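You operate a simulated robot arm through the tools that you are given. There is no shell and no other tool. Be economical: measure what you need, move in short steps, check, and stop when the job is done.

You are at the controls of a simulated robot arm. One attempt, no reset.

JOB
Put three of the cups from the back of the test bench on the back of the crimp bench. Put the brown tangle from the back of the crimp bench on the back of the test bench and the teal tangle on the white table. Put the coil on the brown bench away on the packing table. Put the green cord on the white table away on the top of the green mat. Push the blue door shut. Do these in any order.

It is judged by the outcome, as a careful person would: the job done as asked, and still so three seconds after it is handed in. It fails if anything else is knocked over, pushed out of place, dropped, spilled or broken.

ROBOT AND FRAMES
A 7-joint arm with a fingered hand on a trunk, on a base that drives. Base frame: it is fixed to the floor where the robot stands at the start and does not move with it; the origin is under the middle of the robot, x ahead of it, y to its left, z up; the surface under the hand at the start is at about z = 0.8. Readings come in m, degrees, newtons and seconds.
With the tool pointing down near the work surface it reaches from about 0.36 to 0.72 m from the robot's upright axis, wherever it stands. Its first joint turns from -69.0 to 172.0 degrees. Places, roughly: back of the crimp bench (150x20 cm) [0.42, -2.32, 0.8]; back of the test bench (150x20 cm) [0.48, -0.42, 0.8]; blue door [-1.1, 0.4, 0.2]; coil (13x6x3 cm) [2.7, -2.1, 0.8]; cup (5x5x5 cm) [0.5, -0.2, 0.8]; cup (6x6x5 cm) [0.5, -0.4, 0.8]; green cord (12x2x2 cm) [2.8, -0.2, 0.8]; packing table [3.6, 2.2, 0.8]; tangle [0.5, -1.75, 0.75]; top of the green mat [-0.6, -8.7, 0.7]; white table [3.3, -0.3, 0.8]. Payload 3.4 kg.
The tool frame sits at the grasp point between the pads (the TCP): z along the fingers, y along the line on which they close. The tips reach 0.025 m beyond it. The gripper opens to 0.088 m. The gripper's body begins 0.029 m behind the TCP. The gripper is a hand of 4 fingers: y runs from the thumb to the fingers, the wrist lies at [-0.013, -0.097, -0.162] in the tool frame, and closing takes about 1.5 s.
Orientation is that of the tool frame in the base frame, as [roll, pitch, yaw] about the fixed x, y, z axes, in that order (R = Rz(yaw) Ry(pitch) Rx(roll)). With the fingers straight down and the wrist toward the robot, the tool's x, y and z point along [0, 1, 0], [1, 0, 0] and [0, 0, -1] of the base frame.

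CONTROLS
- The arm moves only by the tool drive_tool. Its argument "increments" is a list of rows, each an object of numbers (a shift or turn left out is 0, a gripper value left out holds the last): "dx", "dy", "dz": the shift along the tool's x, y, z in units of 30 mm (1.0 is 30 mm); "wx", "wy", "wz": the turn, a rotation vector about the tool's x, y, z in units of 5 degrees (1.0 is 5 degrees). In form: [{"dx": .., "dy": .., "dz": .., "wx": .., "wy": .., "wz": ..}, ...]. A call has 1 to 8 rows; each row shifts and turns the commanded pose from where the row before left it, along the tool's axes as they then stand. "jaw" is the finger opening in cm, from 0 to 8.8, set as the call begins (left out, the last holds). A call with a number of a shift or a turn outside -1 to 1 is refused whole. Rows are played at 5 a second. More than 0.05 m and 8.6 degrees between two rows, or a gripper value outside its range, and nothing of the call is played. A pose out of reach is approached as far as the arm can. The call stops where the force on the tool passes 40 N (or 10 N more than at its start, if that is more) or the arm is blocked; 0.2 s more then pass. Each finger travels about 0.108 m/s and halts on what it meets, pressing with about 26 N; the grip force reading is that of the motor and also rises with nothing between the fingers. The clock runs only during rows and for 0.2 s after the last one: add rows that do not move to give the fingers time. It gives the time, the measured TCP pose, the force on the tool (base axes), the opening and the grip force at its end, in the units of the frame above (readings bear some noise), with the torque about the TCP (base axes, N m) and any sound that the robot's microphone picked up.
- Cameras (640 x 400 px; columns grow to the right, rows downward): "scene" is now at [0.1369, -0.0137, 1.3673]; the picture's right is [-0.17, -0.99, -0.00], its down [-0.59, 0.10, -0.80] and it looks along [0.79, -0.14, -0.60] (base axes); focal length 214 px, centre (320, 200). "wrist" rides on the gripper at [0.064, -0.083, -0.098] in the tool frame; the picture's right is [-0.62, 0.37, -0.69], its down [-0.71, -0.63, 0.30] and it looks along [-0.32, 0.68, 0.65] (tool axes); focal length 265 px, centre (320, 200). There is no depth. A picture from a camera that has moved, and an enlarged one, comes with that camera's place and axes in the base frame and with its lens.
- get_image(camera): a new picture of that camera. No time passes.
- move_column(by): slides the trunk up (or, below 0, down) by that many m; the arm and the scene camera ride with it, the base frame stays. It gives what a move gives, with no picture.
- roll_base(legs): drives the robot by 1 to 6 legs, each [ahead, left, turn to the left] in m, m and degrees, along the robot's own axes; the way and the turn of a leg run together, so that a leg with both is an arc; at most 1.5 m and 180 degrees a leg. The arm and the cameras ride along, it lands a little off, and it stops where it bumps. It gives what a move gives.
- hand_shape(shape): the hand has 4 fingers and takes this shape, open, in about a second: jaw (thumb against the fingers, like two jaws); tri (thumb and two fingers); tip (a fingertip pinch); poke (one finger out to press); point (the index stretched); flat (the hand flat); cup (the hand cupped); fist (a fist). The gripper value then closes the fingers along that shape, each until it touches; the sizes above hold for jaw. It gives what a move gives, with no picture.
- aim_head(pan, tilt): turns the head with the scene camera to pan (to the left, within 86 degrees either way) and tilt (down, from -29 to 69), counted from straight ahead of the robot. It gives what a move gives.
- enlarge(camera, box): a new picture of the part [left, top, right, bottom] of that camera's present view, enlarged. No time passes.
- close_job(): hands the job in; it is judged then, once.

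Go step by step. Nothing tells you exact positions but the pictures and the camera data: compare them with the known pose of the tool, close in by small moves and look again before you grip or let go. The budget is 217 turns and 202 pictures, counting those below and the enlarged ones. Unless the task says otherwise, let go and move clear before handing in, and close with one line.

The tools are called as a command line: name --argument value ..., lists and objects as JSON in quotes. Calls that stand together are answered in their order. drive_tool: Moves the arm, as the interface text tells. Its arguments: {"type":"object","properties":{"increments":{"type":"array","items":{"type":"object","properties":{"dx":{"type":"number"},"dy":{"type":"number"},"dz":{"type":"number"},"wx":{"type":"number"},"wy":{"type":"number"},"wz":{"type":"number"}}}},"jaw":{"type":"number"}},"required":["increments"]} The other tools are called the same way: move_column (by) slides the trunk up or down; hand_shape (shape) gives the hand a shape; roll_base (legs) drives the base; aim_head (pan, tilt) turns the head that bears the scene camera; get_image (camera) takes a picture; enlarge (camera, box) takes an enlarged picture of a part of a camera's view; close_job () hands the job in.

At the start:

```text
clock: 0.0
position: [0.3623, -0.4126, 1.2158]
tool_rot: [-179.9, 0.0, 90.0]
ft_force: [0.0, 0.3, -0.8]
torque: [-0.04, 0.02, -0.03]
grip_width: 0.0877
finger_force: 0.0
shape: jaw
trunk travel left (down, up): [-0.675, 0.165]
robot x, y, heading: [-0.0003, 0.0021, 0.1]
head pan, tilt: [-9.7, 37.0]
```

scene: 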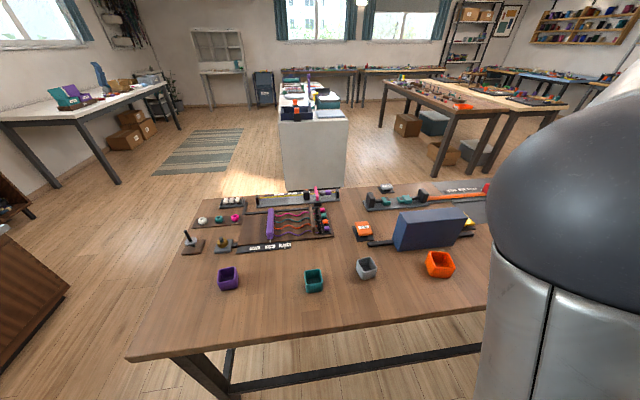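
wrist: 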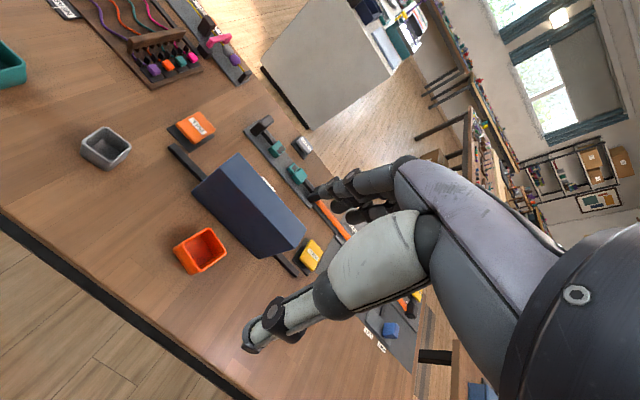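

I see four cups on the bench in front of me (purple, teal, grey and orange, all near x≈0.5). I'll look around first.

aim_head --pan -75 --tilt 25

get_image --camera "scene"

aim_head --pan 80 --tilt 25

get_image --camera "scene"

aim_head --pan 0 --tilt 20

get_image --camera "scene"

```text
clock: 1.4
position: [0.3623, -0.413, 1.2148]
tool_rot: [180.0, 0.0, 90.1]
ft_force: [-0.1, 0.0, -0.7]
torque: [0.0, 0.0, 0.02]
grip_width: 0.0873
finger_force: 0.0
shape: jaw
trunk travel left (down, up): [-0.675, 0.165]
robot x, y, heading: [-0.0025, -0.0, -0.1]
head pan, tilt: [-75.0, 25.0]
```

```text
199 pictures are left
camera scene: at [0.0751, -0.088, 1.3861], right [-0.97, -0.26, 0.0], down [-0.11, 0.41, -0.91], along [0.24, -0.88, -0.42], focal length 214 px, centre (320, 200)
```

scene: 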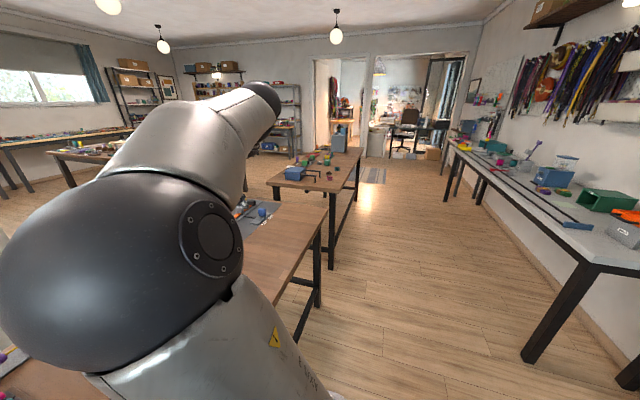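

```text
clock: 3.8
position: [0.3621, -0.4121, 1.2157]
tool_rot: [-180.0, 0.0, 90.0]
ft_force: [0.0, -0.2, 0.4]
torque: [-0.02, -0.02, 0.0]
grip_width: 0.0876
finger_force: 0.2
shape: jaw
trunk travel left (down, up): [-0.675, 0.165]
robot x, y, heading: [0.0002, -0.0034, -0.0]
head pan, tilt: [80.0, 25.0]
```

```text
198 pictures are left
camera scene: at [0.0673, 0.0917, 1.3861], right [0.98, -0.17, 0.0], down [-0.07, -0.42, -0.91], along [0.16, 0.89, -0.42], focal length 214 px, centre (320, 200)
```

scene: 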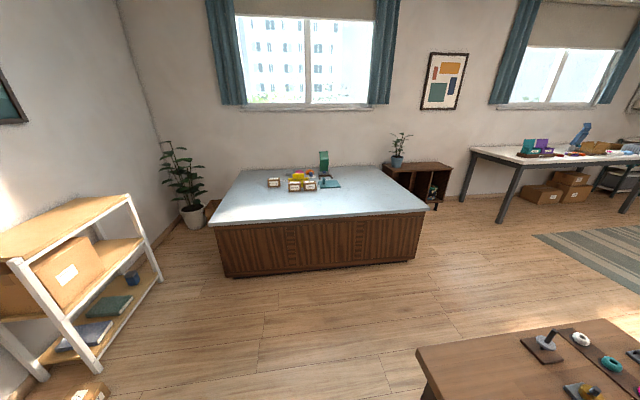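

```text
clock: 5.3
position: [0.3609, -0.4121, 1.2155]
tool_rot: [-180.0, -0.1, 90.0]
ft_force: [0.0, -0.4, -0.3]
torque: [0.0, -0.02, 0.02]
grip_width: 0.0874
finger_force: 0.0
shape: jaw
trunk travel left (down, up): [-0.675, 0.165]
robot x, y, heading: [0.0002, -0.0004, -0.0]
head pan, tilt: [0.0, 20.0]
```

```text
197 pictures are left
camera scene: at [0.1443, 0.0011, 1.3942], right [0.0, -1.0, 0.0], down [-0.34, 0.0, -0.94], along [0.94, 0.0, -0.34], focal length 214 px, centre (320, 200)
```

scene: 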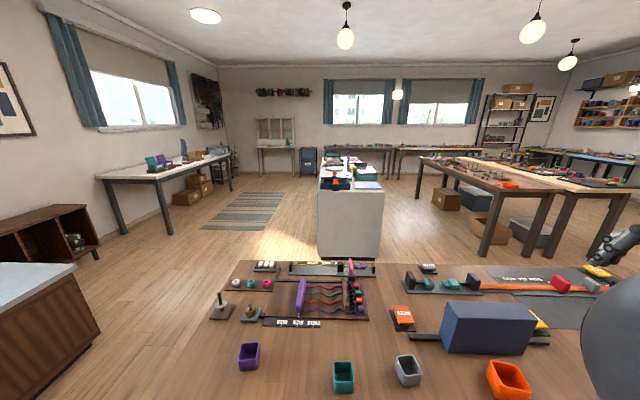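

The cups are at about purple (0.53,0.185), teal (0.48,-0.057), grey (0.497,-0.217) and orange (0.475,-0.446). I'll move above the grey one and lower the trunk.

drive_tool --increments '[{"dx": 0.93, "dy": 0.643}, {"dx": 0.93, "dy": 0.643}, {"dx": 0.93, "dy": 0.643}, {"dx": 0.93, "dy": 0.643}, {"dx": 0.93, "dy": 0.643}, {"dx": 0.93, "dy": 0.643}, {"dx": 0.93, "dy": 0.643}]' --jaw 8.8

move_column --by -0.28

aim_head --pan -20 --tilt 45

get_image --camera "scene"

get_image --camera "wrist"

```text
clock: 6.9
position: [0.4988, -0.2193, 1.2135]
tool_rot: [180.0, -0.7, 89.5]
ft_force: [1.0, 0.6, -0.2]
torque: [0.01, 0.01, 0.0]
grip_width: 0.0874
finger_force: 0.1
shape: jaw
trunk travel left (down, up): [-0.675, 0.165]
robot x, y, heading: [-0.0009, 0.0014, 0.2]
head pan, tilt: [0.0, 20.0]
```

```text
clock: 9.7
position: [0.4999, -0.2187, 0.9331]
tool_rot: [-180.0, -0.5, 89.8]
ft_force: [0.9, 0.3, -0.6]
torque: [-0.03, 0.02, 0.0]
grip_width: 0.0875
finger_force: 0.1
shape: jaw
trunk travel left (down, up): [-0.395, 0.445]
robot x, y, heading: [0.0004, -0.001, 0.2]
head pan, tilt: [0.0, 20.0]
```

```text
clock: 10.6
position: [0.4992, -0.2187, 0.9335]
tool_rot: [180.0, -0.6, 89.8]
ft_force: [0.3, 0.1, -0.6]
torque: [0.0, -0.03, 0.0]
grip_width: 0.0875
finger_force: 0.0
shape: jaw
trunk travel left (down, up): [-0.395, 0.445]
robot x, y, heading: [0.0017, 0.0002, -0.2]
head pan, tilt: [-20.0, 45.0]
```

```text
196 pictures are left
camera scene: at [0.1277, -0.0267, 1.0756], right [-0.34, -0.94, 0.0], down [-0.66, 0.24, -0.71], along [0.67, -0.24, -0.71], focal length 214 px, centre (320, 200)
```

scene: 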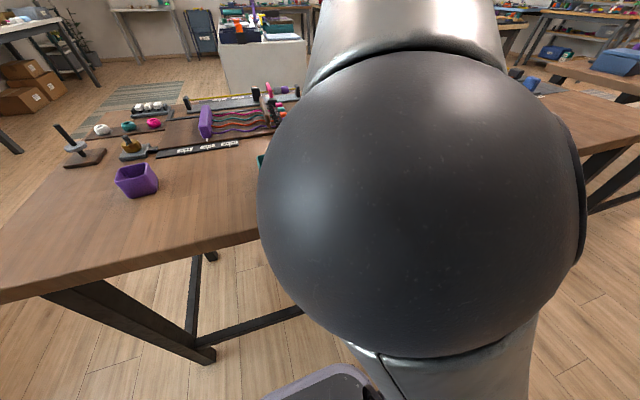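

```text
195 pictures are left
camera wrist: at [0.4166, -0.1556, 1.0321], right [0.37, -0.63, 0.69], down [-0.63, -0.71, -0.31], along [0.68, -0.32, -0.66], focal length 265 px, centre (320, 200)
```

wrist: 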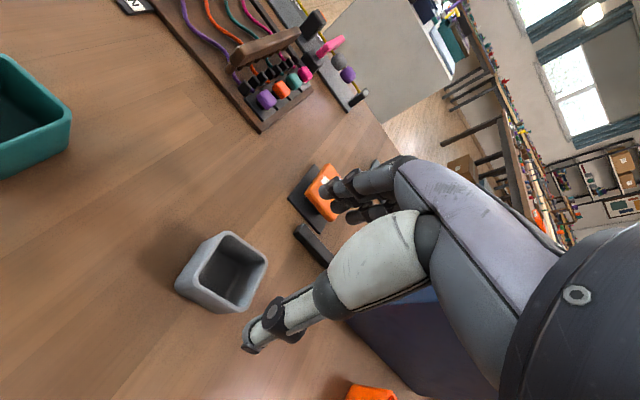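

The shoulder blocks the scene camera here, but the wrist camera shows the cup. I'll enlarge it to get its angle.

enlarge --camera "wrist" --box '[140, 180, 400, 380]'

```text
2.00 times, centred on (270, 280) of wrist
camera zoom: at [0.4166, -0.1556, 1.0321], right [0.37, -0.63, 0.69], down [-0.63, -0.71, -0.31], along [0.68, -0.32, -0.66], focal length 531 px, centre (420, 40)
```

zoom: 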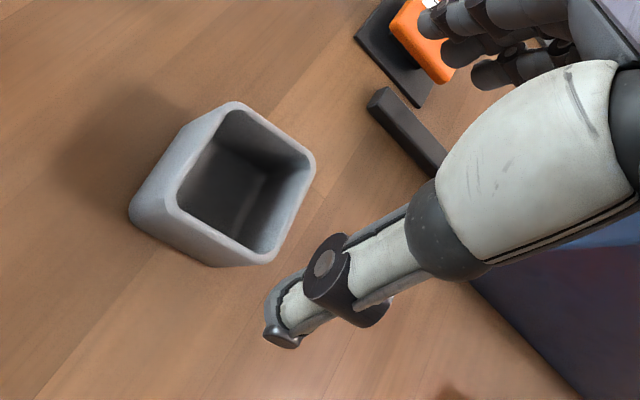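

The cup is centred near (0.492,-0.214) with about 9° of yaw. I'll align, go down and grip.

drive_tool --increments '[{"dx": 0.16, "dy": -0.24, "wz": -0.9}, {"wz": -0.9}, {"dz": 0.9}, {"dz": 0.9}, {"dz": 0.8}, {"dz": 0.7}]'

get_image --camera "wrist"

```text
clock: 12.0
position: [0.4909, -0.2123, 0.8329]
tool_rot: [180.0, -0.5, 98.8]
ft_force: [1.0, -0.2, 0.0]
torque: [0.02, 0.02, 0.0]
grip_width: 0.0879
finger_force: 0.1
shape: jaw
trunk travel left (down, up): [-0.395, 0.445]
robot x, y, heading: [-0.0027, -0.0011, -0.3]
head pan, tilt: [-20.0, 45.0]
```

```text
193 pictures are left
camera wrist: at [0.3996, -0.1625, 0.9319], right [0.46, -0.56, 0.69], down [-0.51, -0.8, -0.31], along [0.73, -0.21, -0.66], focal length 265 px, centre (320, 200)
```

wrist: 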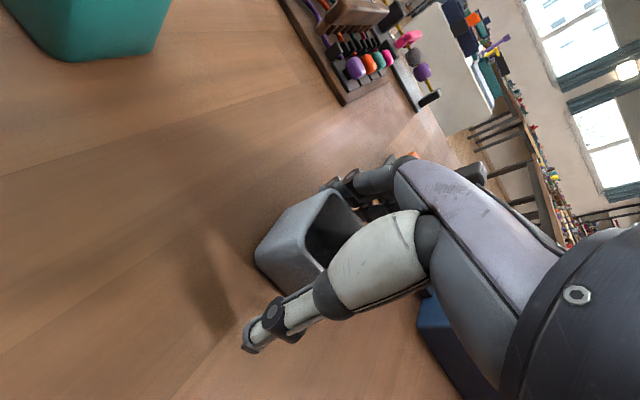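

The cup sits between the thumb and fingers. I'll close and lift.

drive_tool --increments '[{}, {}, {}, {}, {}, {}, {}, {}]' --jaw 2.0

drive_tool --increments '[{"dz": -0.9}, {"dz": -1}, {"dz": -1}]'

get_image --camera "wrist"

```text
clock: 13.8
position: [0.4913, -0.2123, 0.8334]
tool_rot: [179.8, -0.5, 98.8]
ft_force: [0.1, 0.2, 0.4]
torque: [0.0, -0.01, -0.02]
grip_width: 0.0417
finger_force: 25.9
shape: jaw
trunk travel left (down, up): [-0.395, 0.445]
robot x, y, heading: [-0.0012, 0.0003, 0.1]
head pan, tilt: [-20.0, 45.0]
```

```text
clock: 14.6
position: [0.4907, -0.2129, 0.9232]
tool_rot: [179.6, -0.5, 99.0]
ft_force: [-1.2, -0.2, -0.6]
torque: [0.02, -0.03, 0.01]
grip_width: 0.042
finger_force: 25.7
shape: jaw
trunk travel left (down, up): [-0.395, 0.445]
robot x, y, heading: [-0.0017, -0.0025, -0.0]
head pan, tilt: [-20.0, 45.0]
```

```text
192 pictures are left
camera wrist: at [0.3995, -0.1639, 1.0213], right [0.46, -0.56, 0.69], down [-0.51, -0.8, -0.31], along [0.73, -0.21, -0.65], focal length 265 px, centre (320, 200)
```

wrist: 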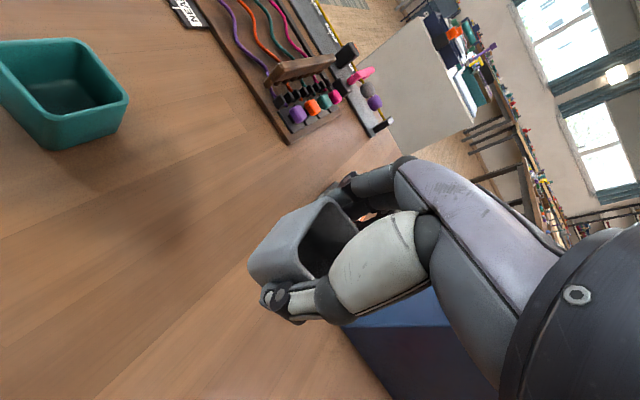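

The cup is held. I'll raise the trunk, drive to the crimp bench and look.

move_column --by 0.28

aim_head --pan 0 --tilt 40

roll_base --legs '[[0, -1.2, 0], [0, -0.6, 0]]'

get_image --camera "scene"

get_image --camera "wrist"

```text
clock: 17.4
position: [0.4922, -0.213, 1.2002]
tool_rot: [179.9, -0.6, 98.8]
ft_force: [-0.2, 0.0, -0.4]
torque: [-0.02, 0.03, 0.02]
grip_width: 0.0418
finger_force: 25.9
shape: jaw
trunk travel left (down, up): [-0.675, 0.165]
robot x, y, heading: [-0.0006, 0.0011, -0.1]
head pan, tilt: [-20.0, 45.0]
```

```text
clock: 18.3
position: [0.4916, -0.2131, 1.2014]
tool_rot: [180.0, -0.6, 98.8]
ft_force: [-0.1, 0.6, 0.2]
torque: [0.0, 0.01, 0.01]
grip_width: 0.0417
finger_force: 26.6
shape: jaw
trunk travel left (down, up): [-0.675, 0.165]
robot x, y, heading: [-0.0016, -0.0004, -0.1]
head pan, tilt: [0.0, 40.0]
```

```text
clock: 27.3
position: [0.504, -1.9897, 1.2012]
tool_rot: [179.9, -0.6, 99.7]
ft_force: [0.2, -0.6, -0.1]
torque: [-0.01, 0.03, 0.02]
grip_width: 0.0419
finger_force: 26.0
shape: jaw
trunk travel left (down, up): [-0.675, 0.165]
robot x, y, heading: [0.0095, -1.7807, 0.8]
head pan, tilt: [0.0, 40.0]
```

```text
191 pictures are left
camera scene: at [0.1455, -1.7806, 1.3627], right [0.01, -1.0, 0.0], down [-0.64, -0.01, -0.77], along [0.77, 0.01, -0.64], focal length 214 px, centre (320, 200)
```

scene: 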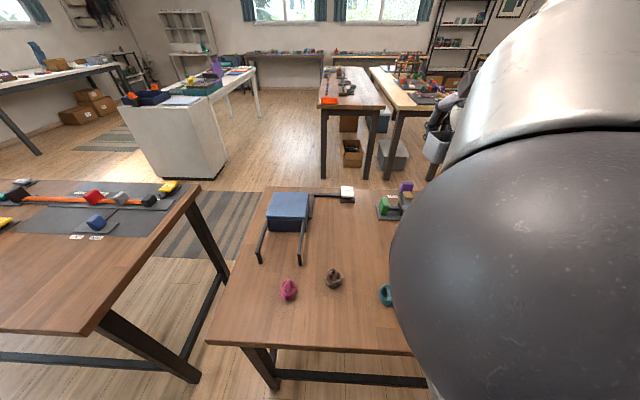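

```text
190 pictures are left
camera wrist: at [0.4119, -1.942, 1.2999], right [0.47, -0.56, 0.69], down [-0.5, -0.81, -0.31], along [0.73, -0.2, -0.66], focal length 265 px, centre (320, 200)
```

wrist: 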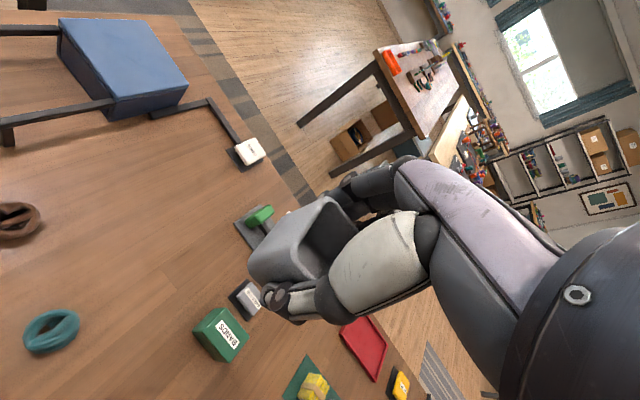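

The pink, brown and teal tangles are at y≈-1.69, -1.82 and -1.97. I'll drive further right to find clear space for the cups.

roll_base --legs '[[-0.05, -0.4, -0.8]]'

get_image --camera "wrist"

get_image --camera "scene"

```text
clock: 29.8
position: [0.4544, -2.3975, 1.2009]
tool_rot: [179.9, -0.6, 98.9]
ft_force: [0.6, -0.9, -0.2]
torque: [-0.01, 0.03, 0.03]
grip_width: 0.0416
finger_force: 26.0
shape: jaw
trunk travel left (down, up): [-0.675, 0.165]
robot x, y, heading: [-0.0359, -2.1835, -0.0]
head pan, tilt: [0.0, 40.0]
```

```text
189 pictures are left
camera wrist: at [0.3628, -2.3487, 1.2999], right [0.46, -0.57, 0.69], down [-0.51, -0.8, -0.31], along [0.73, -0.21, -0.66], focal length 265 px, centre (320, 200)
```

wrist: 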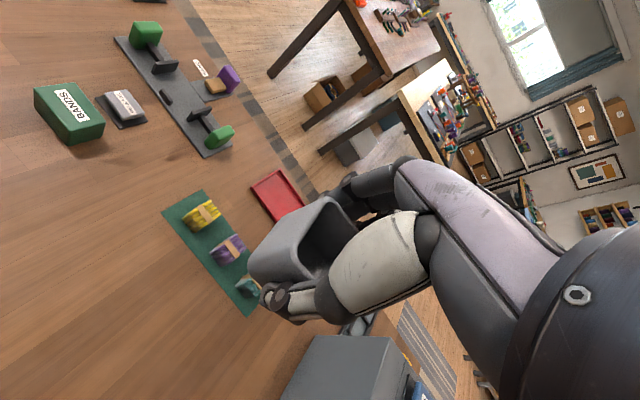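

```text
188 pictures are left
camera scene: at [0.0987, -2.1827, 1.3628], right [0.0, -1.0, 0.0], down [-0.64, 0.0, -0.77], along [0.77, 0.0, -0.64], focal length 214 px, centre (320, 200)
```

scene: 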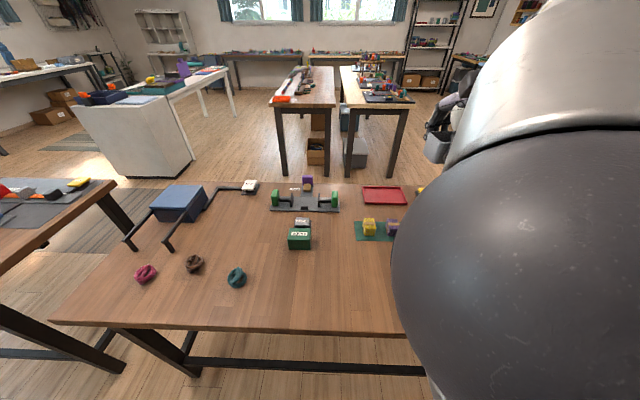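

The strip around y≈-2.4 is clear, so I'll set the cup down there. I'll lower with the trunk first, then by contact.

move_column --by -0.33

drive_tool --increments '[{"dy": -0.7}]'

get_image --camera "wrist"

```text
clock: 33.0
position: [0.4542, -2.3979, 0.8706]
tool_rot: [179.9, -0.7, 98.8]
ft_force: [0.2, -0.8, -0.3]
torque: [0.03, 0.02, 0.03]
grip_width: 0.0416
finger_force: 25.6
shape: jaw
trunk travel left (down, up): [-0.345, 0.495]
robot x, y, heading: [-0.0387, -2.1797, 0.2]
head pan, tilt: [0.0, 40.0]
```

```text
clock: 33.4
position: [0.4327, -2.4014, 0.8713]
tool_rot: [179.8, -1.0, 98.7]
ft_force: [-0.2, 0.4, 0.1]
torque: [0.04, -0.01, 0.01]
grip_width: 0.0417
finger_force: 26.2
shape: jaw
trunk travel left (down, up): [-0.345, 0.495]
robot x, y, heading: [-0.0391, -2.1837, -0.2]
head pan, tilt: [0.0, 40.0]
```

```text
187 pictures are left
camera wrist: at [0.3414, -2.3528, 0.9696], right [0.46, -0.57, 0.68], down [-0.51, -0.8, -0.32], along [0.72, -0.21, -0.66], focal length 265 px, centre (320, 200)
```

wrist: 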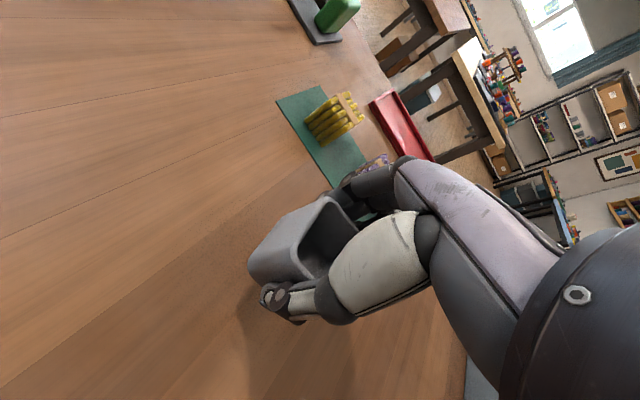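

drive_tool --increments '[{"dz": 0.4}, {"dz": 0.4}, {"dz": 0.2}, {"dz": 0.1}, {"dz": 0.1}]'

get_image --camera "wrist"

```text
clock: 34.6
position: [0.4339, -2.4001, 0.8334]
tool_rot: [180.0, -0.8, 98.8]
ft_force: [1.0, -0.1, -0.4]
torque: [-0.02, 0.0, -0.02]
grip_width: 0.0416
finger_force: 26.1
shape: jaw
trunk travel left (down, up): [-0.345, 0.495]
robot x, y, heading: [-0.0381, -2.1801, 0.2]
head pan, tilt: [0.0, 40.0]
```

```text
186 pictures are left
camera wrist: at [0.3432, -2.3521, 0.9329], right [0.46, -0.57, 0.68], down [-0.51, -0.8, -0.32], along [0.72, -0.21, -0.66], focal length 265 px, centre (320, 200)
```

wrist: 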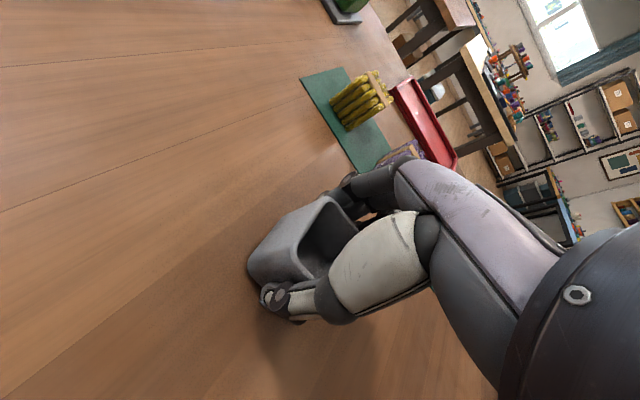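

drive_tool --increments '[{"dz": 0.12}, {"dz": 0.12}, {"dz": 0.12}, {"dz": 0.12}, {"dz": 0.12}, {"dz": 0.12}, {"dz": 0.12}, {"dz": 0.12}]'

get_image --camera "wrist"

```text
clock: 35.5
position: [0.4336, -2.4013, 0.8319]
tool_rot: [178.9, -0.6, 98.4]
ft_force: [-1.9, 2.8, 24.5]
torque: [0.01, 0.26, 0.09]
grip_width: 0.0424
finger_force: 25.6
shape: jaw
trunk travel left (down, up): [-0.345, 0.495]
robot x, y, heading: [-0.0356, -2.1813, 0.1]
head pan, tilt: [0.0, 40.0]
stopped in row 4: the force on the tool passed its limit at 42 N (the readings are from after the stop); the commanded pose is now the measured one
```

```text
185 pictures are left
camera wrist: at [0.3407, -2.3518, 0.9281], right [0.44, -0.57, 0.69], down [-0.51, -0.8, -0.33], along [0.74, -0.21, -0.64], focal length 265 px, centre (320, 200)
```

wrist: 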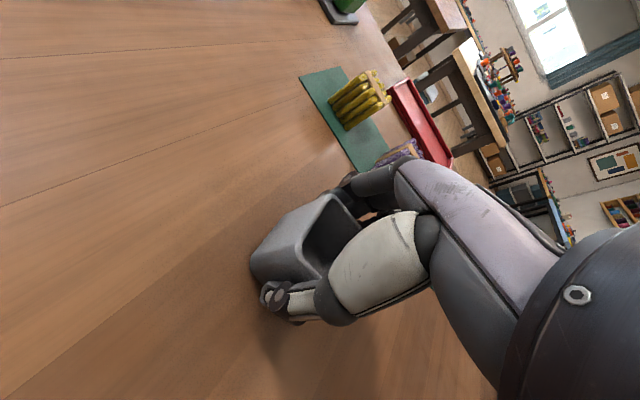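

It has touched down, so the surface is the same height as the test bench. I'll release and lift clear.

drive_tool --increments '[{"dz": -0.04}, {}, {}, {}, {}]' --jaw 8.8

drive_tool --increments '[{"dz": -0.5}, {"dz": -0.9}, {"dz": -1}, {"dz": -1}]'

get_image --camera "wrist"

```text
clock: 36.7
position: [0.4347, -2.4043, 0.8284]
tool_rot: [179.3, -1.0, 98.3]
ft_force: [0.0, -0.3, 0.6]
torque: [-0.01, 0.0, -0.01]
grip_width: 0.0876
finger_force: 0.1
shape: jaw
trunk travel left (down, up): [-0.345, 0.495]
robot x, y, heading: [-0.032, -2.1834, 0.1]
head pan, tilt: [0.0, 40.0]
```

```text
clock: 37.7
position: [0.4332, -2.4044, 0.9308]
tool_rot: [179.5, -0.5, 98.5]
ft_force: [0.3, 0.2, 0.2]
torque: [-0.03, 0.0, 0.02]
grip_width: 0.0878
finger_force: 0.0
shape: jaw
trunk travel left (down, up): [-0.345, 0.495]
robot x, y, heading: [-0.038, -2.1849, -0.1]
head pan, tilt: [0.0, 40.0]
```

```text
184 pictures are left
camera wrist: at [0.3418, -2.3541, 1.028], right [0.45, -0.57, 0.69], down [-0.52, -0.8, -0.32], along [0.73, -0.21, -0.65], focal length 265 px, centre (320, 200)
```

wrist: 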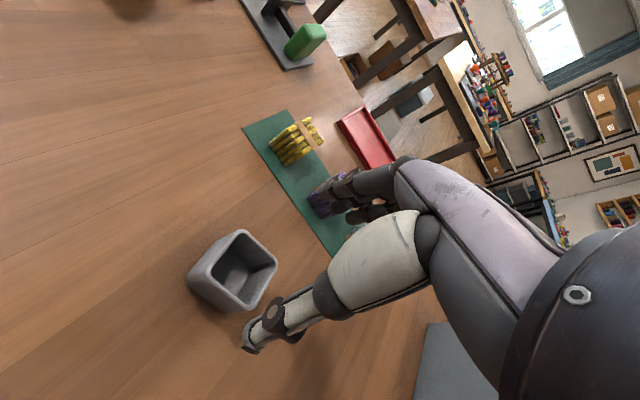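

The cup stands well. Next is the brown tangle near (0.463,-1.817), so I'll drive left to it.

roll_base --legs '[[0.03, 0.585, 0]]'

get_image --camera "wrist"

```text
clock: 40.9
position: [0.4635, -1.8286, 0.9293]
tool_rot: [179.4, -0.6, 98.6]
ft_force: [0.5, -0.3, 1.0]
torque: [-0.03, 0.01, 0.02]
grip_width: 0.0877
finger_force: 0.0
shape: jaw
trunk travel left (down, up): [-0.345, 0.495]
robot x, y, heading: [-0.0074, -1.6112, 0.3]
head pan, tilt: [0.0, 40.0]
```

```text
183 pictures are left
camera wrist: at [0.3711, -1.7798, 1.0283], right [0.45, -0.57, 0.69], down [-0.51, -0.8, -0.32], along [0.73, -0.21, -0.65], focal length 265 px, centre (320, 200)
```

wrist: 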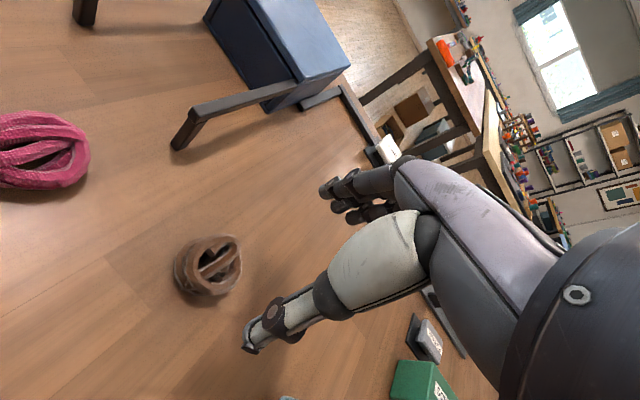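

The brown tangle is at (0.457,-1.815). I'll centre on it and descend.

drive_tool --increments '[{"dx": 0.48, "dy": -0.15}, {"dz": 0.9}, {"dz": 0.9}, {"dz": 0.8}, {"dz": 0.7}]'

get_image --camera "wrist"

```text
clock: 42.1
position: [0.4622, -1.8177, 0.8315]
tool_rot: [179.1, -0.8, 98.6]
ft_force: [0.0, 0.0, 0.3]
torque: [0.03, -0.03, 0.01]
grip_width: 0.0876
finger_force: 0.2
shape: jaw
out of reach, approached as far as the arm can: row 4
trunk travel left (down, up): [-0.345, 0.495]
robot x, y, heading: [-0.0079, -1.6105, 0.2]
head pan, tilt: [0.0, 40.0]
```

```text
182 pictures are left
camera wrist: at [0.3706, -1.769, 0.9298], right [0.45, -0.57, 0.69], down [-0.51, -0.79, -0.32], along [0.73, -0.21, -0.65], focal length 265 px, centre (320, 200)
```

wrist: 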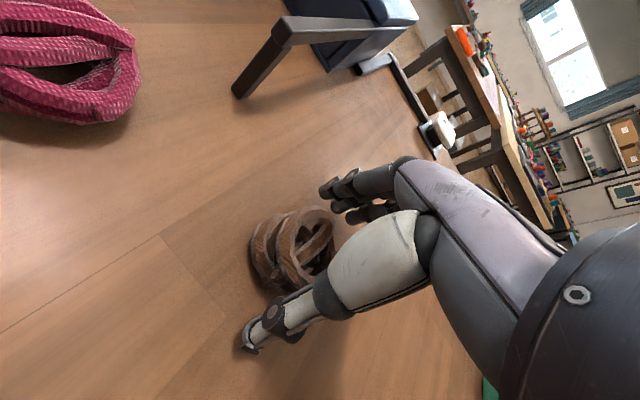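

drive_tool --increments '[{"dx": 0.15, "dy": -0.15}, {}, {}, {}, {}, {}, {}, {}]' --jaw 1.0

drive_tool --increments '[{"dz": -0.5}, {"dz": -0.9}, {"dz": -1}, {"dz": -1}]'

get_image --camera "wrist"

```text
clock: 43.9
position: [0.462, -1.8186, 0.8306]
tool_rot: [179.3, -1.0, 98.7]
ft_force: [-0.5, -0.1, 0.0]
torque: [-0.01, 0.0, -0.02]
grip_width: 0.0404
finger_force: 25.7
shape: jaw
out of reach, approached as far as the arm can: row 1
trunk travel left (down, up): [-0.345, 0.495]
robot x, y, heading: [-0.0118, -1.6106, 0.1]
head pan, tilt: [0.0, 40.0]
```

```text
clock: 44.9
position: [0.4624, -1.8187, 0.9343]
tool_rot: [179.4, -0.6, 98.6]
ft_force: [-0.2, -0.1, 0.6]
torque: [0.0, 0.03, 0.01]
grip_width: 0.0401
finger_force: 26.0
shape: jaw
trunk travel left (down, up): [-0.345, 0.495]
robot x, y, heading: [-0.0043, -1.6059, 0.1]
head pan, tilt: [0.0, 40.0]
```

```text
181 pictures are left
camera wrist: at [0.3714, -1.7684, 1.0324], right [0.45, -0.57, 0.69], down [-0.51, -0.8, -0.32], along [0.73, -0.21, -0.65], focal length 265 px, centre (320, 200)
```

wrist: 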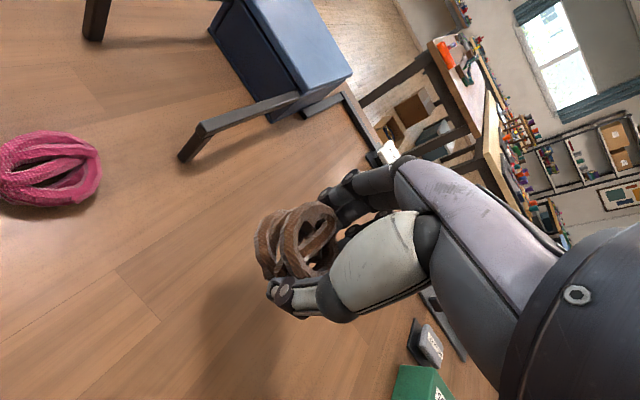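

The tangle is held. I'll carry it to the slot on the test bench where the grey cup stood.

move_column --by 0.15

roll_base --legs '[[0, 1.0, 0], [0.01, 0.59, 0]]'

get_image --camera "wrist"

get_image --camera "scene"

```text
clock: 46.7
position: [0.463, -1.8179, 1.0851]
tool_rot: [179.3, -0.7, 98.7]
ft_force: [-1.1, -0.8, 0.4]
torque: [0.01, 0.02, 0.01]
grip_width: 0.0401
finger_force: 26.1
shape: jaw
trunk travel left (down, up): [-0.495, 0.345]
robot x, y, heading: [-0.0069, -1.6112, 0.2]
head pan, tilt: [0.0, 40.0]
```

```text
clock: 54.8
position: [0.4659, -0.2266, 1.0844]
tool_rot: [179.3, -0.7, 98.9]
ft_force: [0.3, 0.1, -0.1]
torque: [-0.01, 0.02, -0.03]
grip_width: 0.0398
finger_force: 26.0
shape: jaw
trunk travel left (down, up): [-0.495, 0.345]
robot x, y, heading: [-0.0045, -0.0164, 0.3]
head pan, tilt: [0.0, 40.0]
```

```text
180 pictures are left
camera wrist: at [0.3737, -0.1778, 1.1824], right [0.45, -0.56, 0.69], down [-0.51, -0.8, -0.32], along [0.73, -0.21, -0.65], focal length 265 px, centre (320, 200)
```

wrist: 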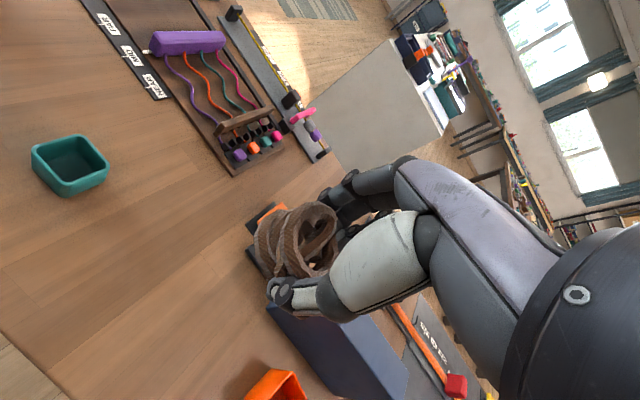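

```text
179 pictures are left
camera scene: at [0.1301, -0.017, 1.1828], right [0.01, -1.0, 0.0], down [-0.64, -0.01, -0.77], along [0.77, 0.01, -0.64], focal length 214 px, centre (320, 200)
```

scene: 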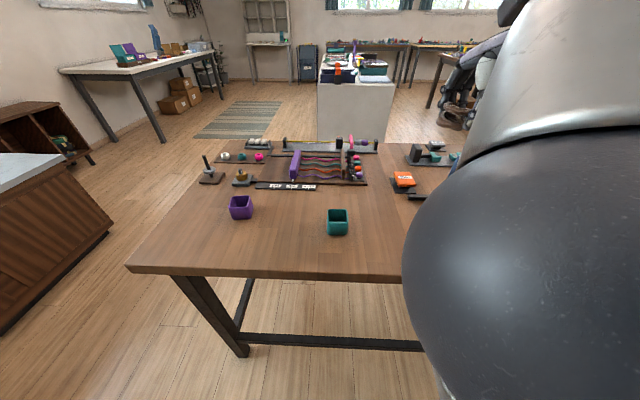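

move_column --by -0.24

drive_tool --increments '[{"dz": 0.2}, {"dz": 0.15}, {"dz": 0.1}, {"dz": 0.1}]'

get_image --camera "wrist"

```text
clock: 57.3
position: [0.4665, -0.2273, 0.8441]
tool_rot: [179.2, -0.7, 98.9]
ft_force: [0.1, -0.9, -0.3]
torque: [-0.01, 0.0, 0.01]
grip_width: 0.0401
finger_force: 26.1
shape: jaw
trunk travel left (down, up): [-0.255, 0.585]
robot x, y, heading: [-0.0068, -0.019, 0.5]
head pan, tilt: [0.0, 40.0]
```

```text
clock: 58.3
position: [0.4649, -0.2286, 0.8291]
tool_rot: [178.9, -1.1, 98.7]
ft_force: [2.1, -1.3, 12.1]
torque: [-0.04, -0.12, -0.03]
grip_width: 0.0406
finger_force: 26.0
shape: jaw
trunk travel left (down, up): [-0.255, 0.585]
robot x, y, heading: [-0.0079, -0.0179, 0.6]
head pan, tilt: [0.0, 40.0]
```

```text
178 pictures are left
camera wrist: at [0.3718, -0.1808, 0.9275], right [0.45, -0.57, 0.69], down [-0.51, -0.8, -0.33], along [0.73, -0.2, -0.65], focal length 265 px, centre (320, 200)
```

wrist: 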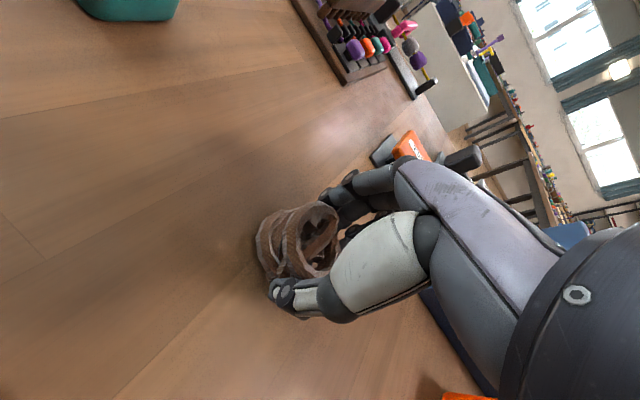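

It's in contact with the bench. I'll release, lift and check.

drive_tool --increments '[{}, {}, {}, {}, {}]' --jaw 8.8

drive_tool --increments '[{"dz": -0.5}, {"dz": -0.9}, {"dz": -1}, {"dz": -1}]'

get_image --camera "wrist"

```text
clock: 59.5
position: [0.4654, -0.228, 0.8289]
tool_rot: [179.2, -1.3, 98.8]
ft_force: [0.7, -0.2, -1.1]
torque: [-0.02, -0.01, 0.01]
grip_width: 0.0875
finger_force: 0.1
shape: jaw
trunk travel left (down, up): [-0.255, 0.585]
robot x, y, heading: [-0.0038, -0.0177, 0.2]
head pan, tilt: [0.0, 40.0]
```

```text
clock: 60.5
position: [0.4642, -0.2286, 0.9284]
tool_rot: [179.5, -0.8, 98.9]
ft_force: [0.0, -0.4, -0.4]
torque: [-0.02, -0.01, 0.02]
grip_width: 0.0876
finger_force: 0.1
shape: jaw
trunk travel left (down, up): [-0.255, 0.585]
robot x, y, heading: [-0.0119, -0.0194, 0.3]
head pan, tilt: [0.0, 40.0]
```

```text
177 pictures are left
camera wrist: at [0.3727, -0.1794, 1.0272], right [0.45, -0.57, 0.69], down [-0.51, -0.8, -0.32], along [0.73, -0.21, -0.65], focal length 265 px, centre (320, 200)
```

wrist: 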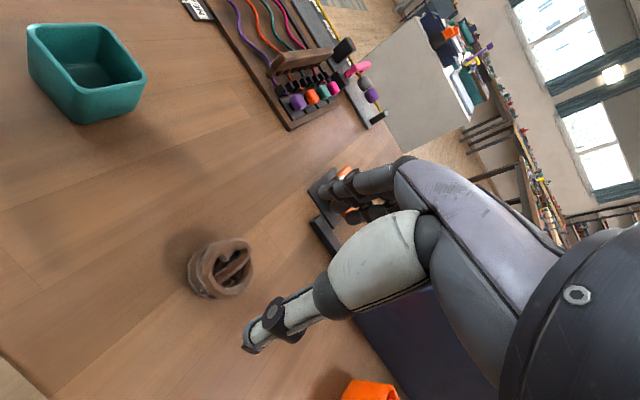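

The brown tangle is placed. Next is the teal cup at about (0.475,-0.059).

roll_base --legs '[[0.01, 0.168, -0.3]]'

get_image --camera "wrist"

```text
clock: 62.0
position: [0.4723, -0.0615, 0.9289]
tool_rot: [179.3, -0.7, 98.6]
ft_force: [-0.1, -0.5, 0.8]
torque: [0.02, 0.04, 0.02]
grip_width: 0.0876
finger_force: 0.1
shape: jaw
trunk travel left (down, up): [-0.255, 0.585]
robot x, y, heading: [0.006, 0.1457, 0.3]
head pan, tilt: [0.0, 40.0]
```

```text
176 pictures are left
camera wrist: at [0.3805, -0.0131, 1.0273], right [0.45, -0.57, 0.69], down [-0.51, -0.8, -0.32], along [0.73, -0.21, -0.65], focal length 265 px, centre (320, 200)
```

wrist: 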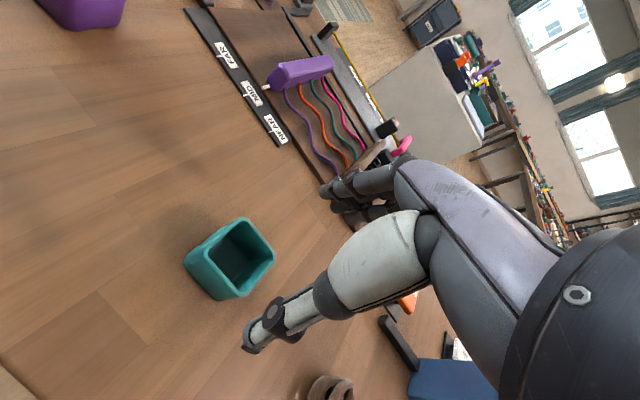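

drive_tool --increments '[{"wz": 0.87}, {"wz": 0.87}, {"dx": 0.27}, {"dz": 0.9}, {"dz": 0.9}, {"dz": 0.8}, {"dz": 0.55}]'

get_image --camera "wrist"

```text
clock: 63.6
position: [0.4753, -0.0527, 0.8286]
tool_rot: [-179.8, -1.3, 90.0]
ft_force: [0.2, -0.4, 0.9]
torque: [0.01, 0.02, 0.02]
grip_width: 0.0878
finger_force: 0.0
shape: jaw
trunk travel left (down, up): [-0.255, 0.585]
robot x, y, heading: [-0.0, 0.1465, 0.1]
head pan, tilt: [0.0, 40.0]
```

```text
175 pictures are left
camera wrist: at [0.3933, 0.0081, 0.9286], right [0.37, -0.64, 0.68], down [-0.63, -0.71, -0.32], along [0.68, -0.31, -0.66], focal length 265 px, centre (320, 200)
```

wrist: 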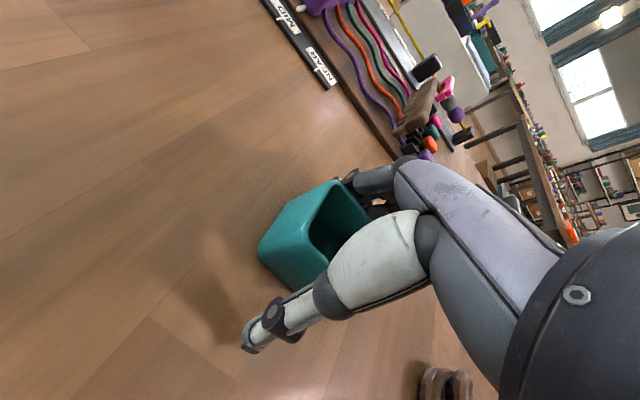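

drive_tool --increments '[{}, {}, {}, {}, {}, {}, {}, {}]' --jaw 2.0

drive_tool --increments '[{"dz": -0.5}, {"dz": -0.9}, {"dz": -1}, {"dz": -1}]'

move_column --by 0.15

get_image --camera "wrist"

```text
clock: 65.4
position: [0.4741, -0.0549, 0.8323]
tool_rot: [179.8, -1.1, 89.8]
ft_force: [0.0, -0.3, 0.1]
torque: [0.02, 0.0, 0.0]
grip_width: 0.0417
finger_force: 26.0
shape: jaw
trunk travel left (down, up): [-0.255, 0.585]
robot x, y, heading: [0.0005, 0.1483, 0.1]
head pan, tilt: [0.0, 40.0]
```

```text
clock: 66.4
position: [0.4711, -0.0542, 0.9367]
tool_rot: [179.5, -0.9, 89.8]
ft_force: [-0.2, -0.3, -0.2]
torque: [0.01, 0.0, -0.02]
grip_width: 0.0416
finger_force: 26.2
shape: jaw
trunk travel left (down, up): [-0.255, 0.585]
robot x, y, heading: [0.0023, 0.1497, 0.2]
head pan, tilt: [0.0, 40.0]
```

```text
clock: 68.1
position: [0.4705, -0.0557, 1.0881]
tool_rot: [179.4, -0.7, 89.9]
ft_force: [0.2, -0.1, -0.2]
torque: [-0.02, 0.01, 0.04]
grip_width: 0.0419
finger_force: 26.0
shape: jaw
trunk travel left (down, up): [-0.405, 0.435]
robot x, y, heading: [0.0042, 0.1448, 0.7]
head pan, tilt: [0.0, 40.0]
```

```text
174 pictures are left
camera wrist: at [0.3877, 0.0079, 1.1857], right [0.36, -0.63, 0.69], down [-0.63, -0.71, -0.32], along [0.69, -0.32, -0.65], focal length 265 px, centre (320, 200)
```

wrist: 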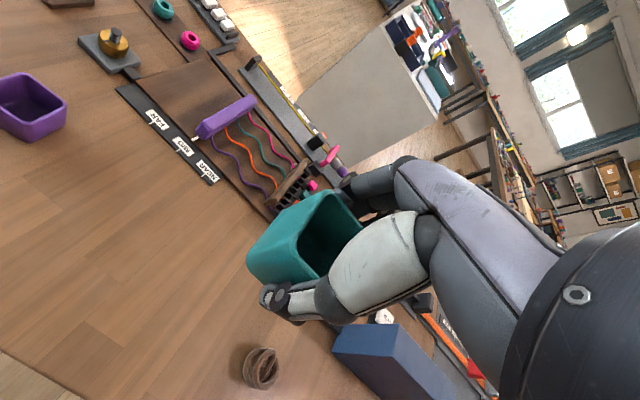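

The teal cup is held. I'll drive to the crimp bench to set it at about (0.43,-2.25).

roll_base --legs '[[-0.02, -1.2, 0], [-0.02, -0.995, 0]]'

get_image --camera "wrist"

```text
clock: 79.1
position: [0.4674, -2.2701, 1.0865]
tool_rot: [179.4, -0.8, 90.3]
ft_force: [-0.3, 0.6, -0.9]
torque: [0.0, 0.0, -0.03]
grip_width: 0.0417
finger_force: 26.0
shape: jaw
trunk travel left (down, up): [-0.405, 0.435]
robot x, y, heading: [-0.0023, -2.071, 0.2]
head pan, tilt: [0.0, 40.0]
```

```text
173 pictures are left
camera wrist: at [0.3833, -2.2083, 1.1858], right [0.36, -0.63, 0.69], down [-0.62, -0.71, -0.32], along [0.69, -0.31, -0.65], focal length 265 px, centre (320, 200)
```

wrist: 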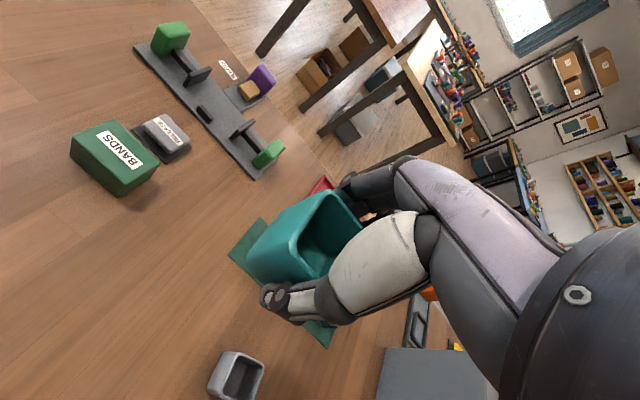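

drive_tool --increments '[{"dy": -1, "dx": 0.8}]'

move_column --by -0.245

drive_tool --increments '[{"dz": 0.15}, {"dz": 0.1}, {"dz": 0.08}, {"dz": 0.08}]'

get_image --camera "wrist"

```text
clock: 79.5
position: [0.4356, -2.2454, 1.0877]
tool_rot: [179.3, -0.9, 90.3]
ft_force: [-0.6, 0.5, -0.4]
torque: [0.01, 0.03, 0.02]
grip_width: 0.0419
finger_force: 26.8
shape: jaw
trunk travel left (down, up): [-0.405, 0.435]
robot x, y, heading: [-0.0017, -2.0689, 0.7]
head pan, tilt: [0.0, 40.0]
```

```text
clock: 82.0
position: [0.4364, -2.2455, 0.8433]
tool_rot: [179.4, -0.8, 90.2]
ft_force: [-0.3, -0.2, -0.9]
torque: [0.03, 0.0, 0.01]
grip_width: 0.0417
finger_force: 25.9
shape: jaw
trunk travel left (down, up): [-0.16, 0.68]
robot x, y, heading: [-0.002, -2.0717, 0.3]
head pan, tilt: [0.0, 40.0]
```

```text
clock: 83.0
position: [0.436, -2.2521, 0.8302]
tool_rot: [179.5, -1.3, 90.0]
ft_force: [0.2, -0.6, -0.4]
torque: [-0.02, 0.02, 0.01]
grip_width: 0.0416
finger_force: 25.8
shape: jaw
trunk travel left (down, up): [-0.16, 0.68]
robot x, y, heading: [-0.004, -2.0699, 0.7]
head pan, tilt: [0.0, 40.0]
```

```text
172 pictures are left
camera wrist: at [0.3534, -2.1896, 0.929], right [0.36, -0.64, 0.68], down [-0.63, -0.71, -0.33], along [0.69, -0.31, -0.66], focal length 265 px, centre (320, 200)
```

wrist: 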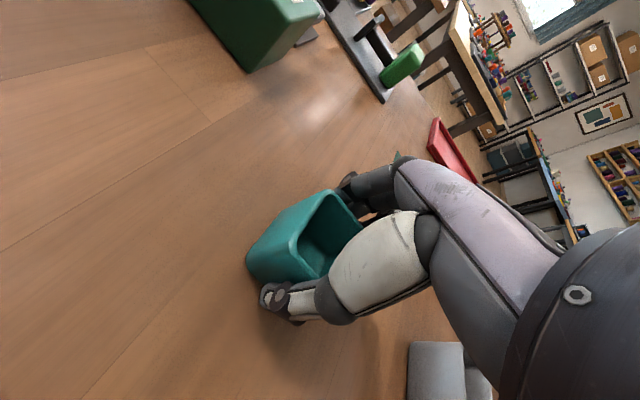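

drive_tool --increments '[{"dz": 0.08}, {"dz": 0.08}, {"dz": 0.08}]'

```text
clock: 84.0
position: [0.4343, -2.2506, 0.8271]
tool_rot: [178.6, -0.9, 89.8]
ft_force: [0.6, -1.5, 26.6]
torque: [-0.02, 0.21, 0.02]
grip_width: 0.0425
finger_force: 26.0
shape: jaw
trunk travel left (down, up): [-0.16, 0.68]
robot x, y, heading: [-0.0048, -2.0655, 0.5]
head pan, tilt: [0.0, 40.0]
stopped in row 3: the force on the tool passed its limit at 40 N (the readings are from after the stop); the commanded pose is now the measured one
```

drive_tool --increments '[{}, {}, {}, {}, {}]' --jaw 8.8

drive_tool --increments '[{"dz": -0.5}, {"dz": -0.9}, {"dz": -1}, {"dz": -1}]'

move_column --by 0.12

get_image --camera "wrist"

```text
clock: 84.5
position: [0.4375, -2.2507, 0.8245]
tool_rot: [178.7, -1.1, 90.0]
ft_force: [0.0, -1.0, 0.1]
torque: [0.01, -0.01, 0.01]
grip_width: 0.0871
finger_force: 0.1
shape: jaw
trunk travel left (down, up): [-0.16, 0.68]
robot x, y, heading: [0.0011, -2.0743, 0.4]
head pan, tilt: [0.0, 40.0]
stopped in row 2: the force on the tool passed its limit at 44 N (the readings are from after the stop); the commanded pose is now the measured one
```

```text
clock: 85.5
position: [0.4319, -2.2524, 0.8874]
tool_rot: [178.7, -1.2, 89.9]
ft_force: [-0.3, 0.6, 0.2]
torque: [-0.01, -0.02, 0.01]
grip_width: 0.0877
finger_force: 0.1
shape: jaw
out of reach, approached as far as the arm can: row 3, 4
trunk travel left (down, up): [-0.16, 0.68]
robot x, y, heading: [-0.0025, -2.0664, 0.8]
head pan, tilt: [0.0, 40.0]
```

```text
clock: 87.0
position: [0.4312, -2.2525, 1.0091]
tool_rot: [178.5, -1.2, 90.0]
ft_force: [0.6, -1.2, -0.5]
torque: [0.02, -0.04, 0.01]
grip_width: 0.0877
finger_force: 0.0
shape: jaw
trunk travel left (down, up): [-0.28, 0.56]
robot x, y, heading: [-0.0055, -2.0679, 0.6]
head pan, tilt: [0.0, 40.0]
```

```text
171 pictures are left
camera wrist: at [0.3465, -2.1903, 1.1057], right [0.35, -0.63, 0.69], down [-0.62, -0.71, -0.33], along [0.7, -0.31, -0.64], focal length 265 px, centre (320, 200)
```

wrist: 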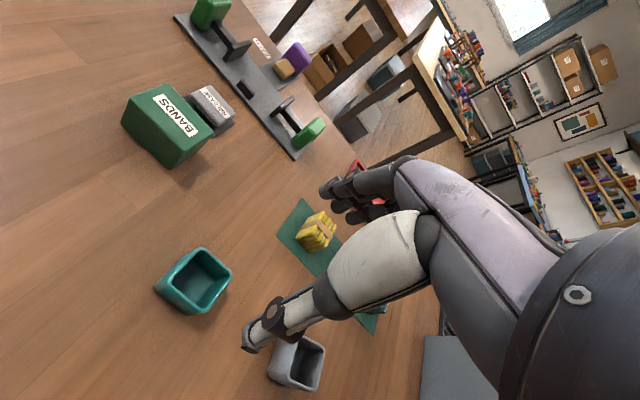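

Two cups are placed. I'll go back for the purple cup near (0.53,0.185).

roll_base --legs '[[0.02, 1.3, -0.6], [0.02, 1.13, 0]]'

get_image --camera "wrist"

get_image --camera "scene"

```text
clock: 99.0
position: [0.4425, 0.1813, 1.0089]
tool_rot: [178.7, -1.0, 88.9]
ft_force: [-0.1, -0.1, 0.7]
torque: [0.01, 0.0, -0.02]
grip_width: 0.0876
finger_force: 0.0
shape: jaw
trunk travel left (down, up): [-0.28, 0.56]
robot x, y, heading: [0.0143, 0.3731, -0.3]
head pan, tilt: [0.0, 40.0]
```

```text
170 pictures are left
camera wrist: at [0.3594, 0.2446, 1.1058], right [0.34, -0.64, 0.69], down [-0.64, -0.7, -0.33], along [0.69, -0.33, -0.64], focal length 265 px, centre (320, 200)
```

wrist: 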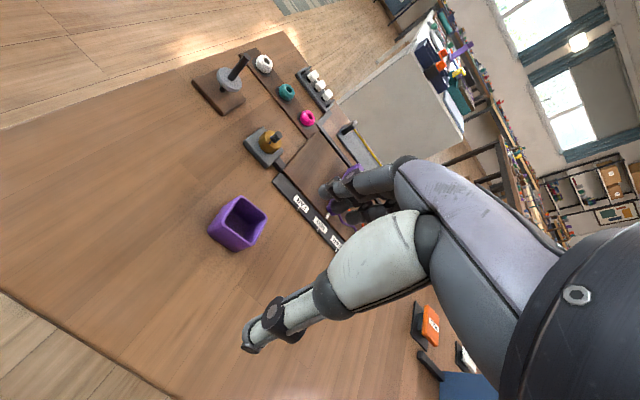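

```text
169 pictures are left
camera scene: at [0.149, 0.371, 0.9678], right [-0.01, -1.0, 0.0], down [-0.64, 0.0, -0.77], along [0.77, -0.01, -0.64], focal length 214 px, centre (320, 200)
```

scene: 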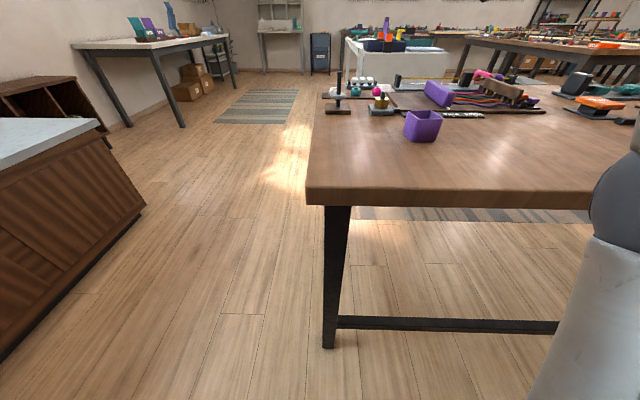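

drive_tool --increments '[{"dy": 0.9}, {"dy": 0.9}, {"dy": 0.9, "dx": 0.15}, {"dz": 0.9}, {"dz": 0.9}]'

enlarge --camera "wrist" --box '[140, 180, 400, 380]'

```text
clock: 100.2
position: [0.4603, 0.1752, 0.9461]
tool_rot: [178.4, -1.6, 88.8]
ft_force: [-0.3, -0.1, 0.6]
torque: [0.01, 0.02, 0.0]
grip_width: 0.0876
finger_force: 0.0
shape: jaw
out of reach, approached as far as the arm can: row 1, 2, 3
trunk travel left (down, up): [-0.28, 0.56]
robot x, y, heading: [0.0117, 0.369, -0.3]
head pan, tilt: [0.0, 40.0]
```

```text
2.00 times, centred on (270, 280) of wrist
camera zoom: at [0.3766, 0.2378, 1.0433], right [0.34, -0.65, 0.69], down [-0.64, -0.69, -0.34], along [0.7, -0.32, -0.64], focal length 531 px, centre (420, 40)
```

zoom: 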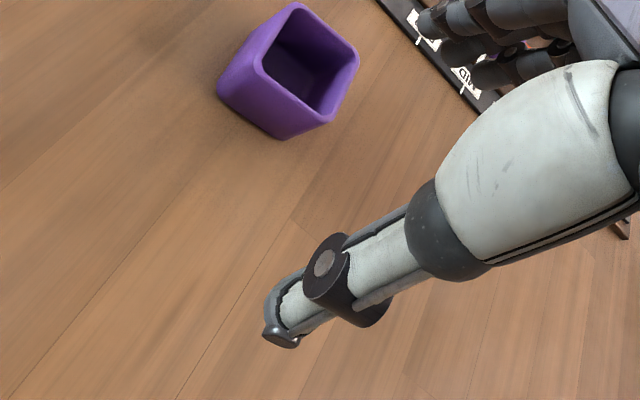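

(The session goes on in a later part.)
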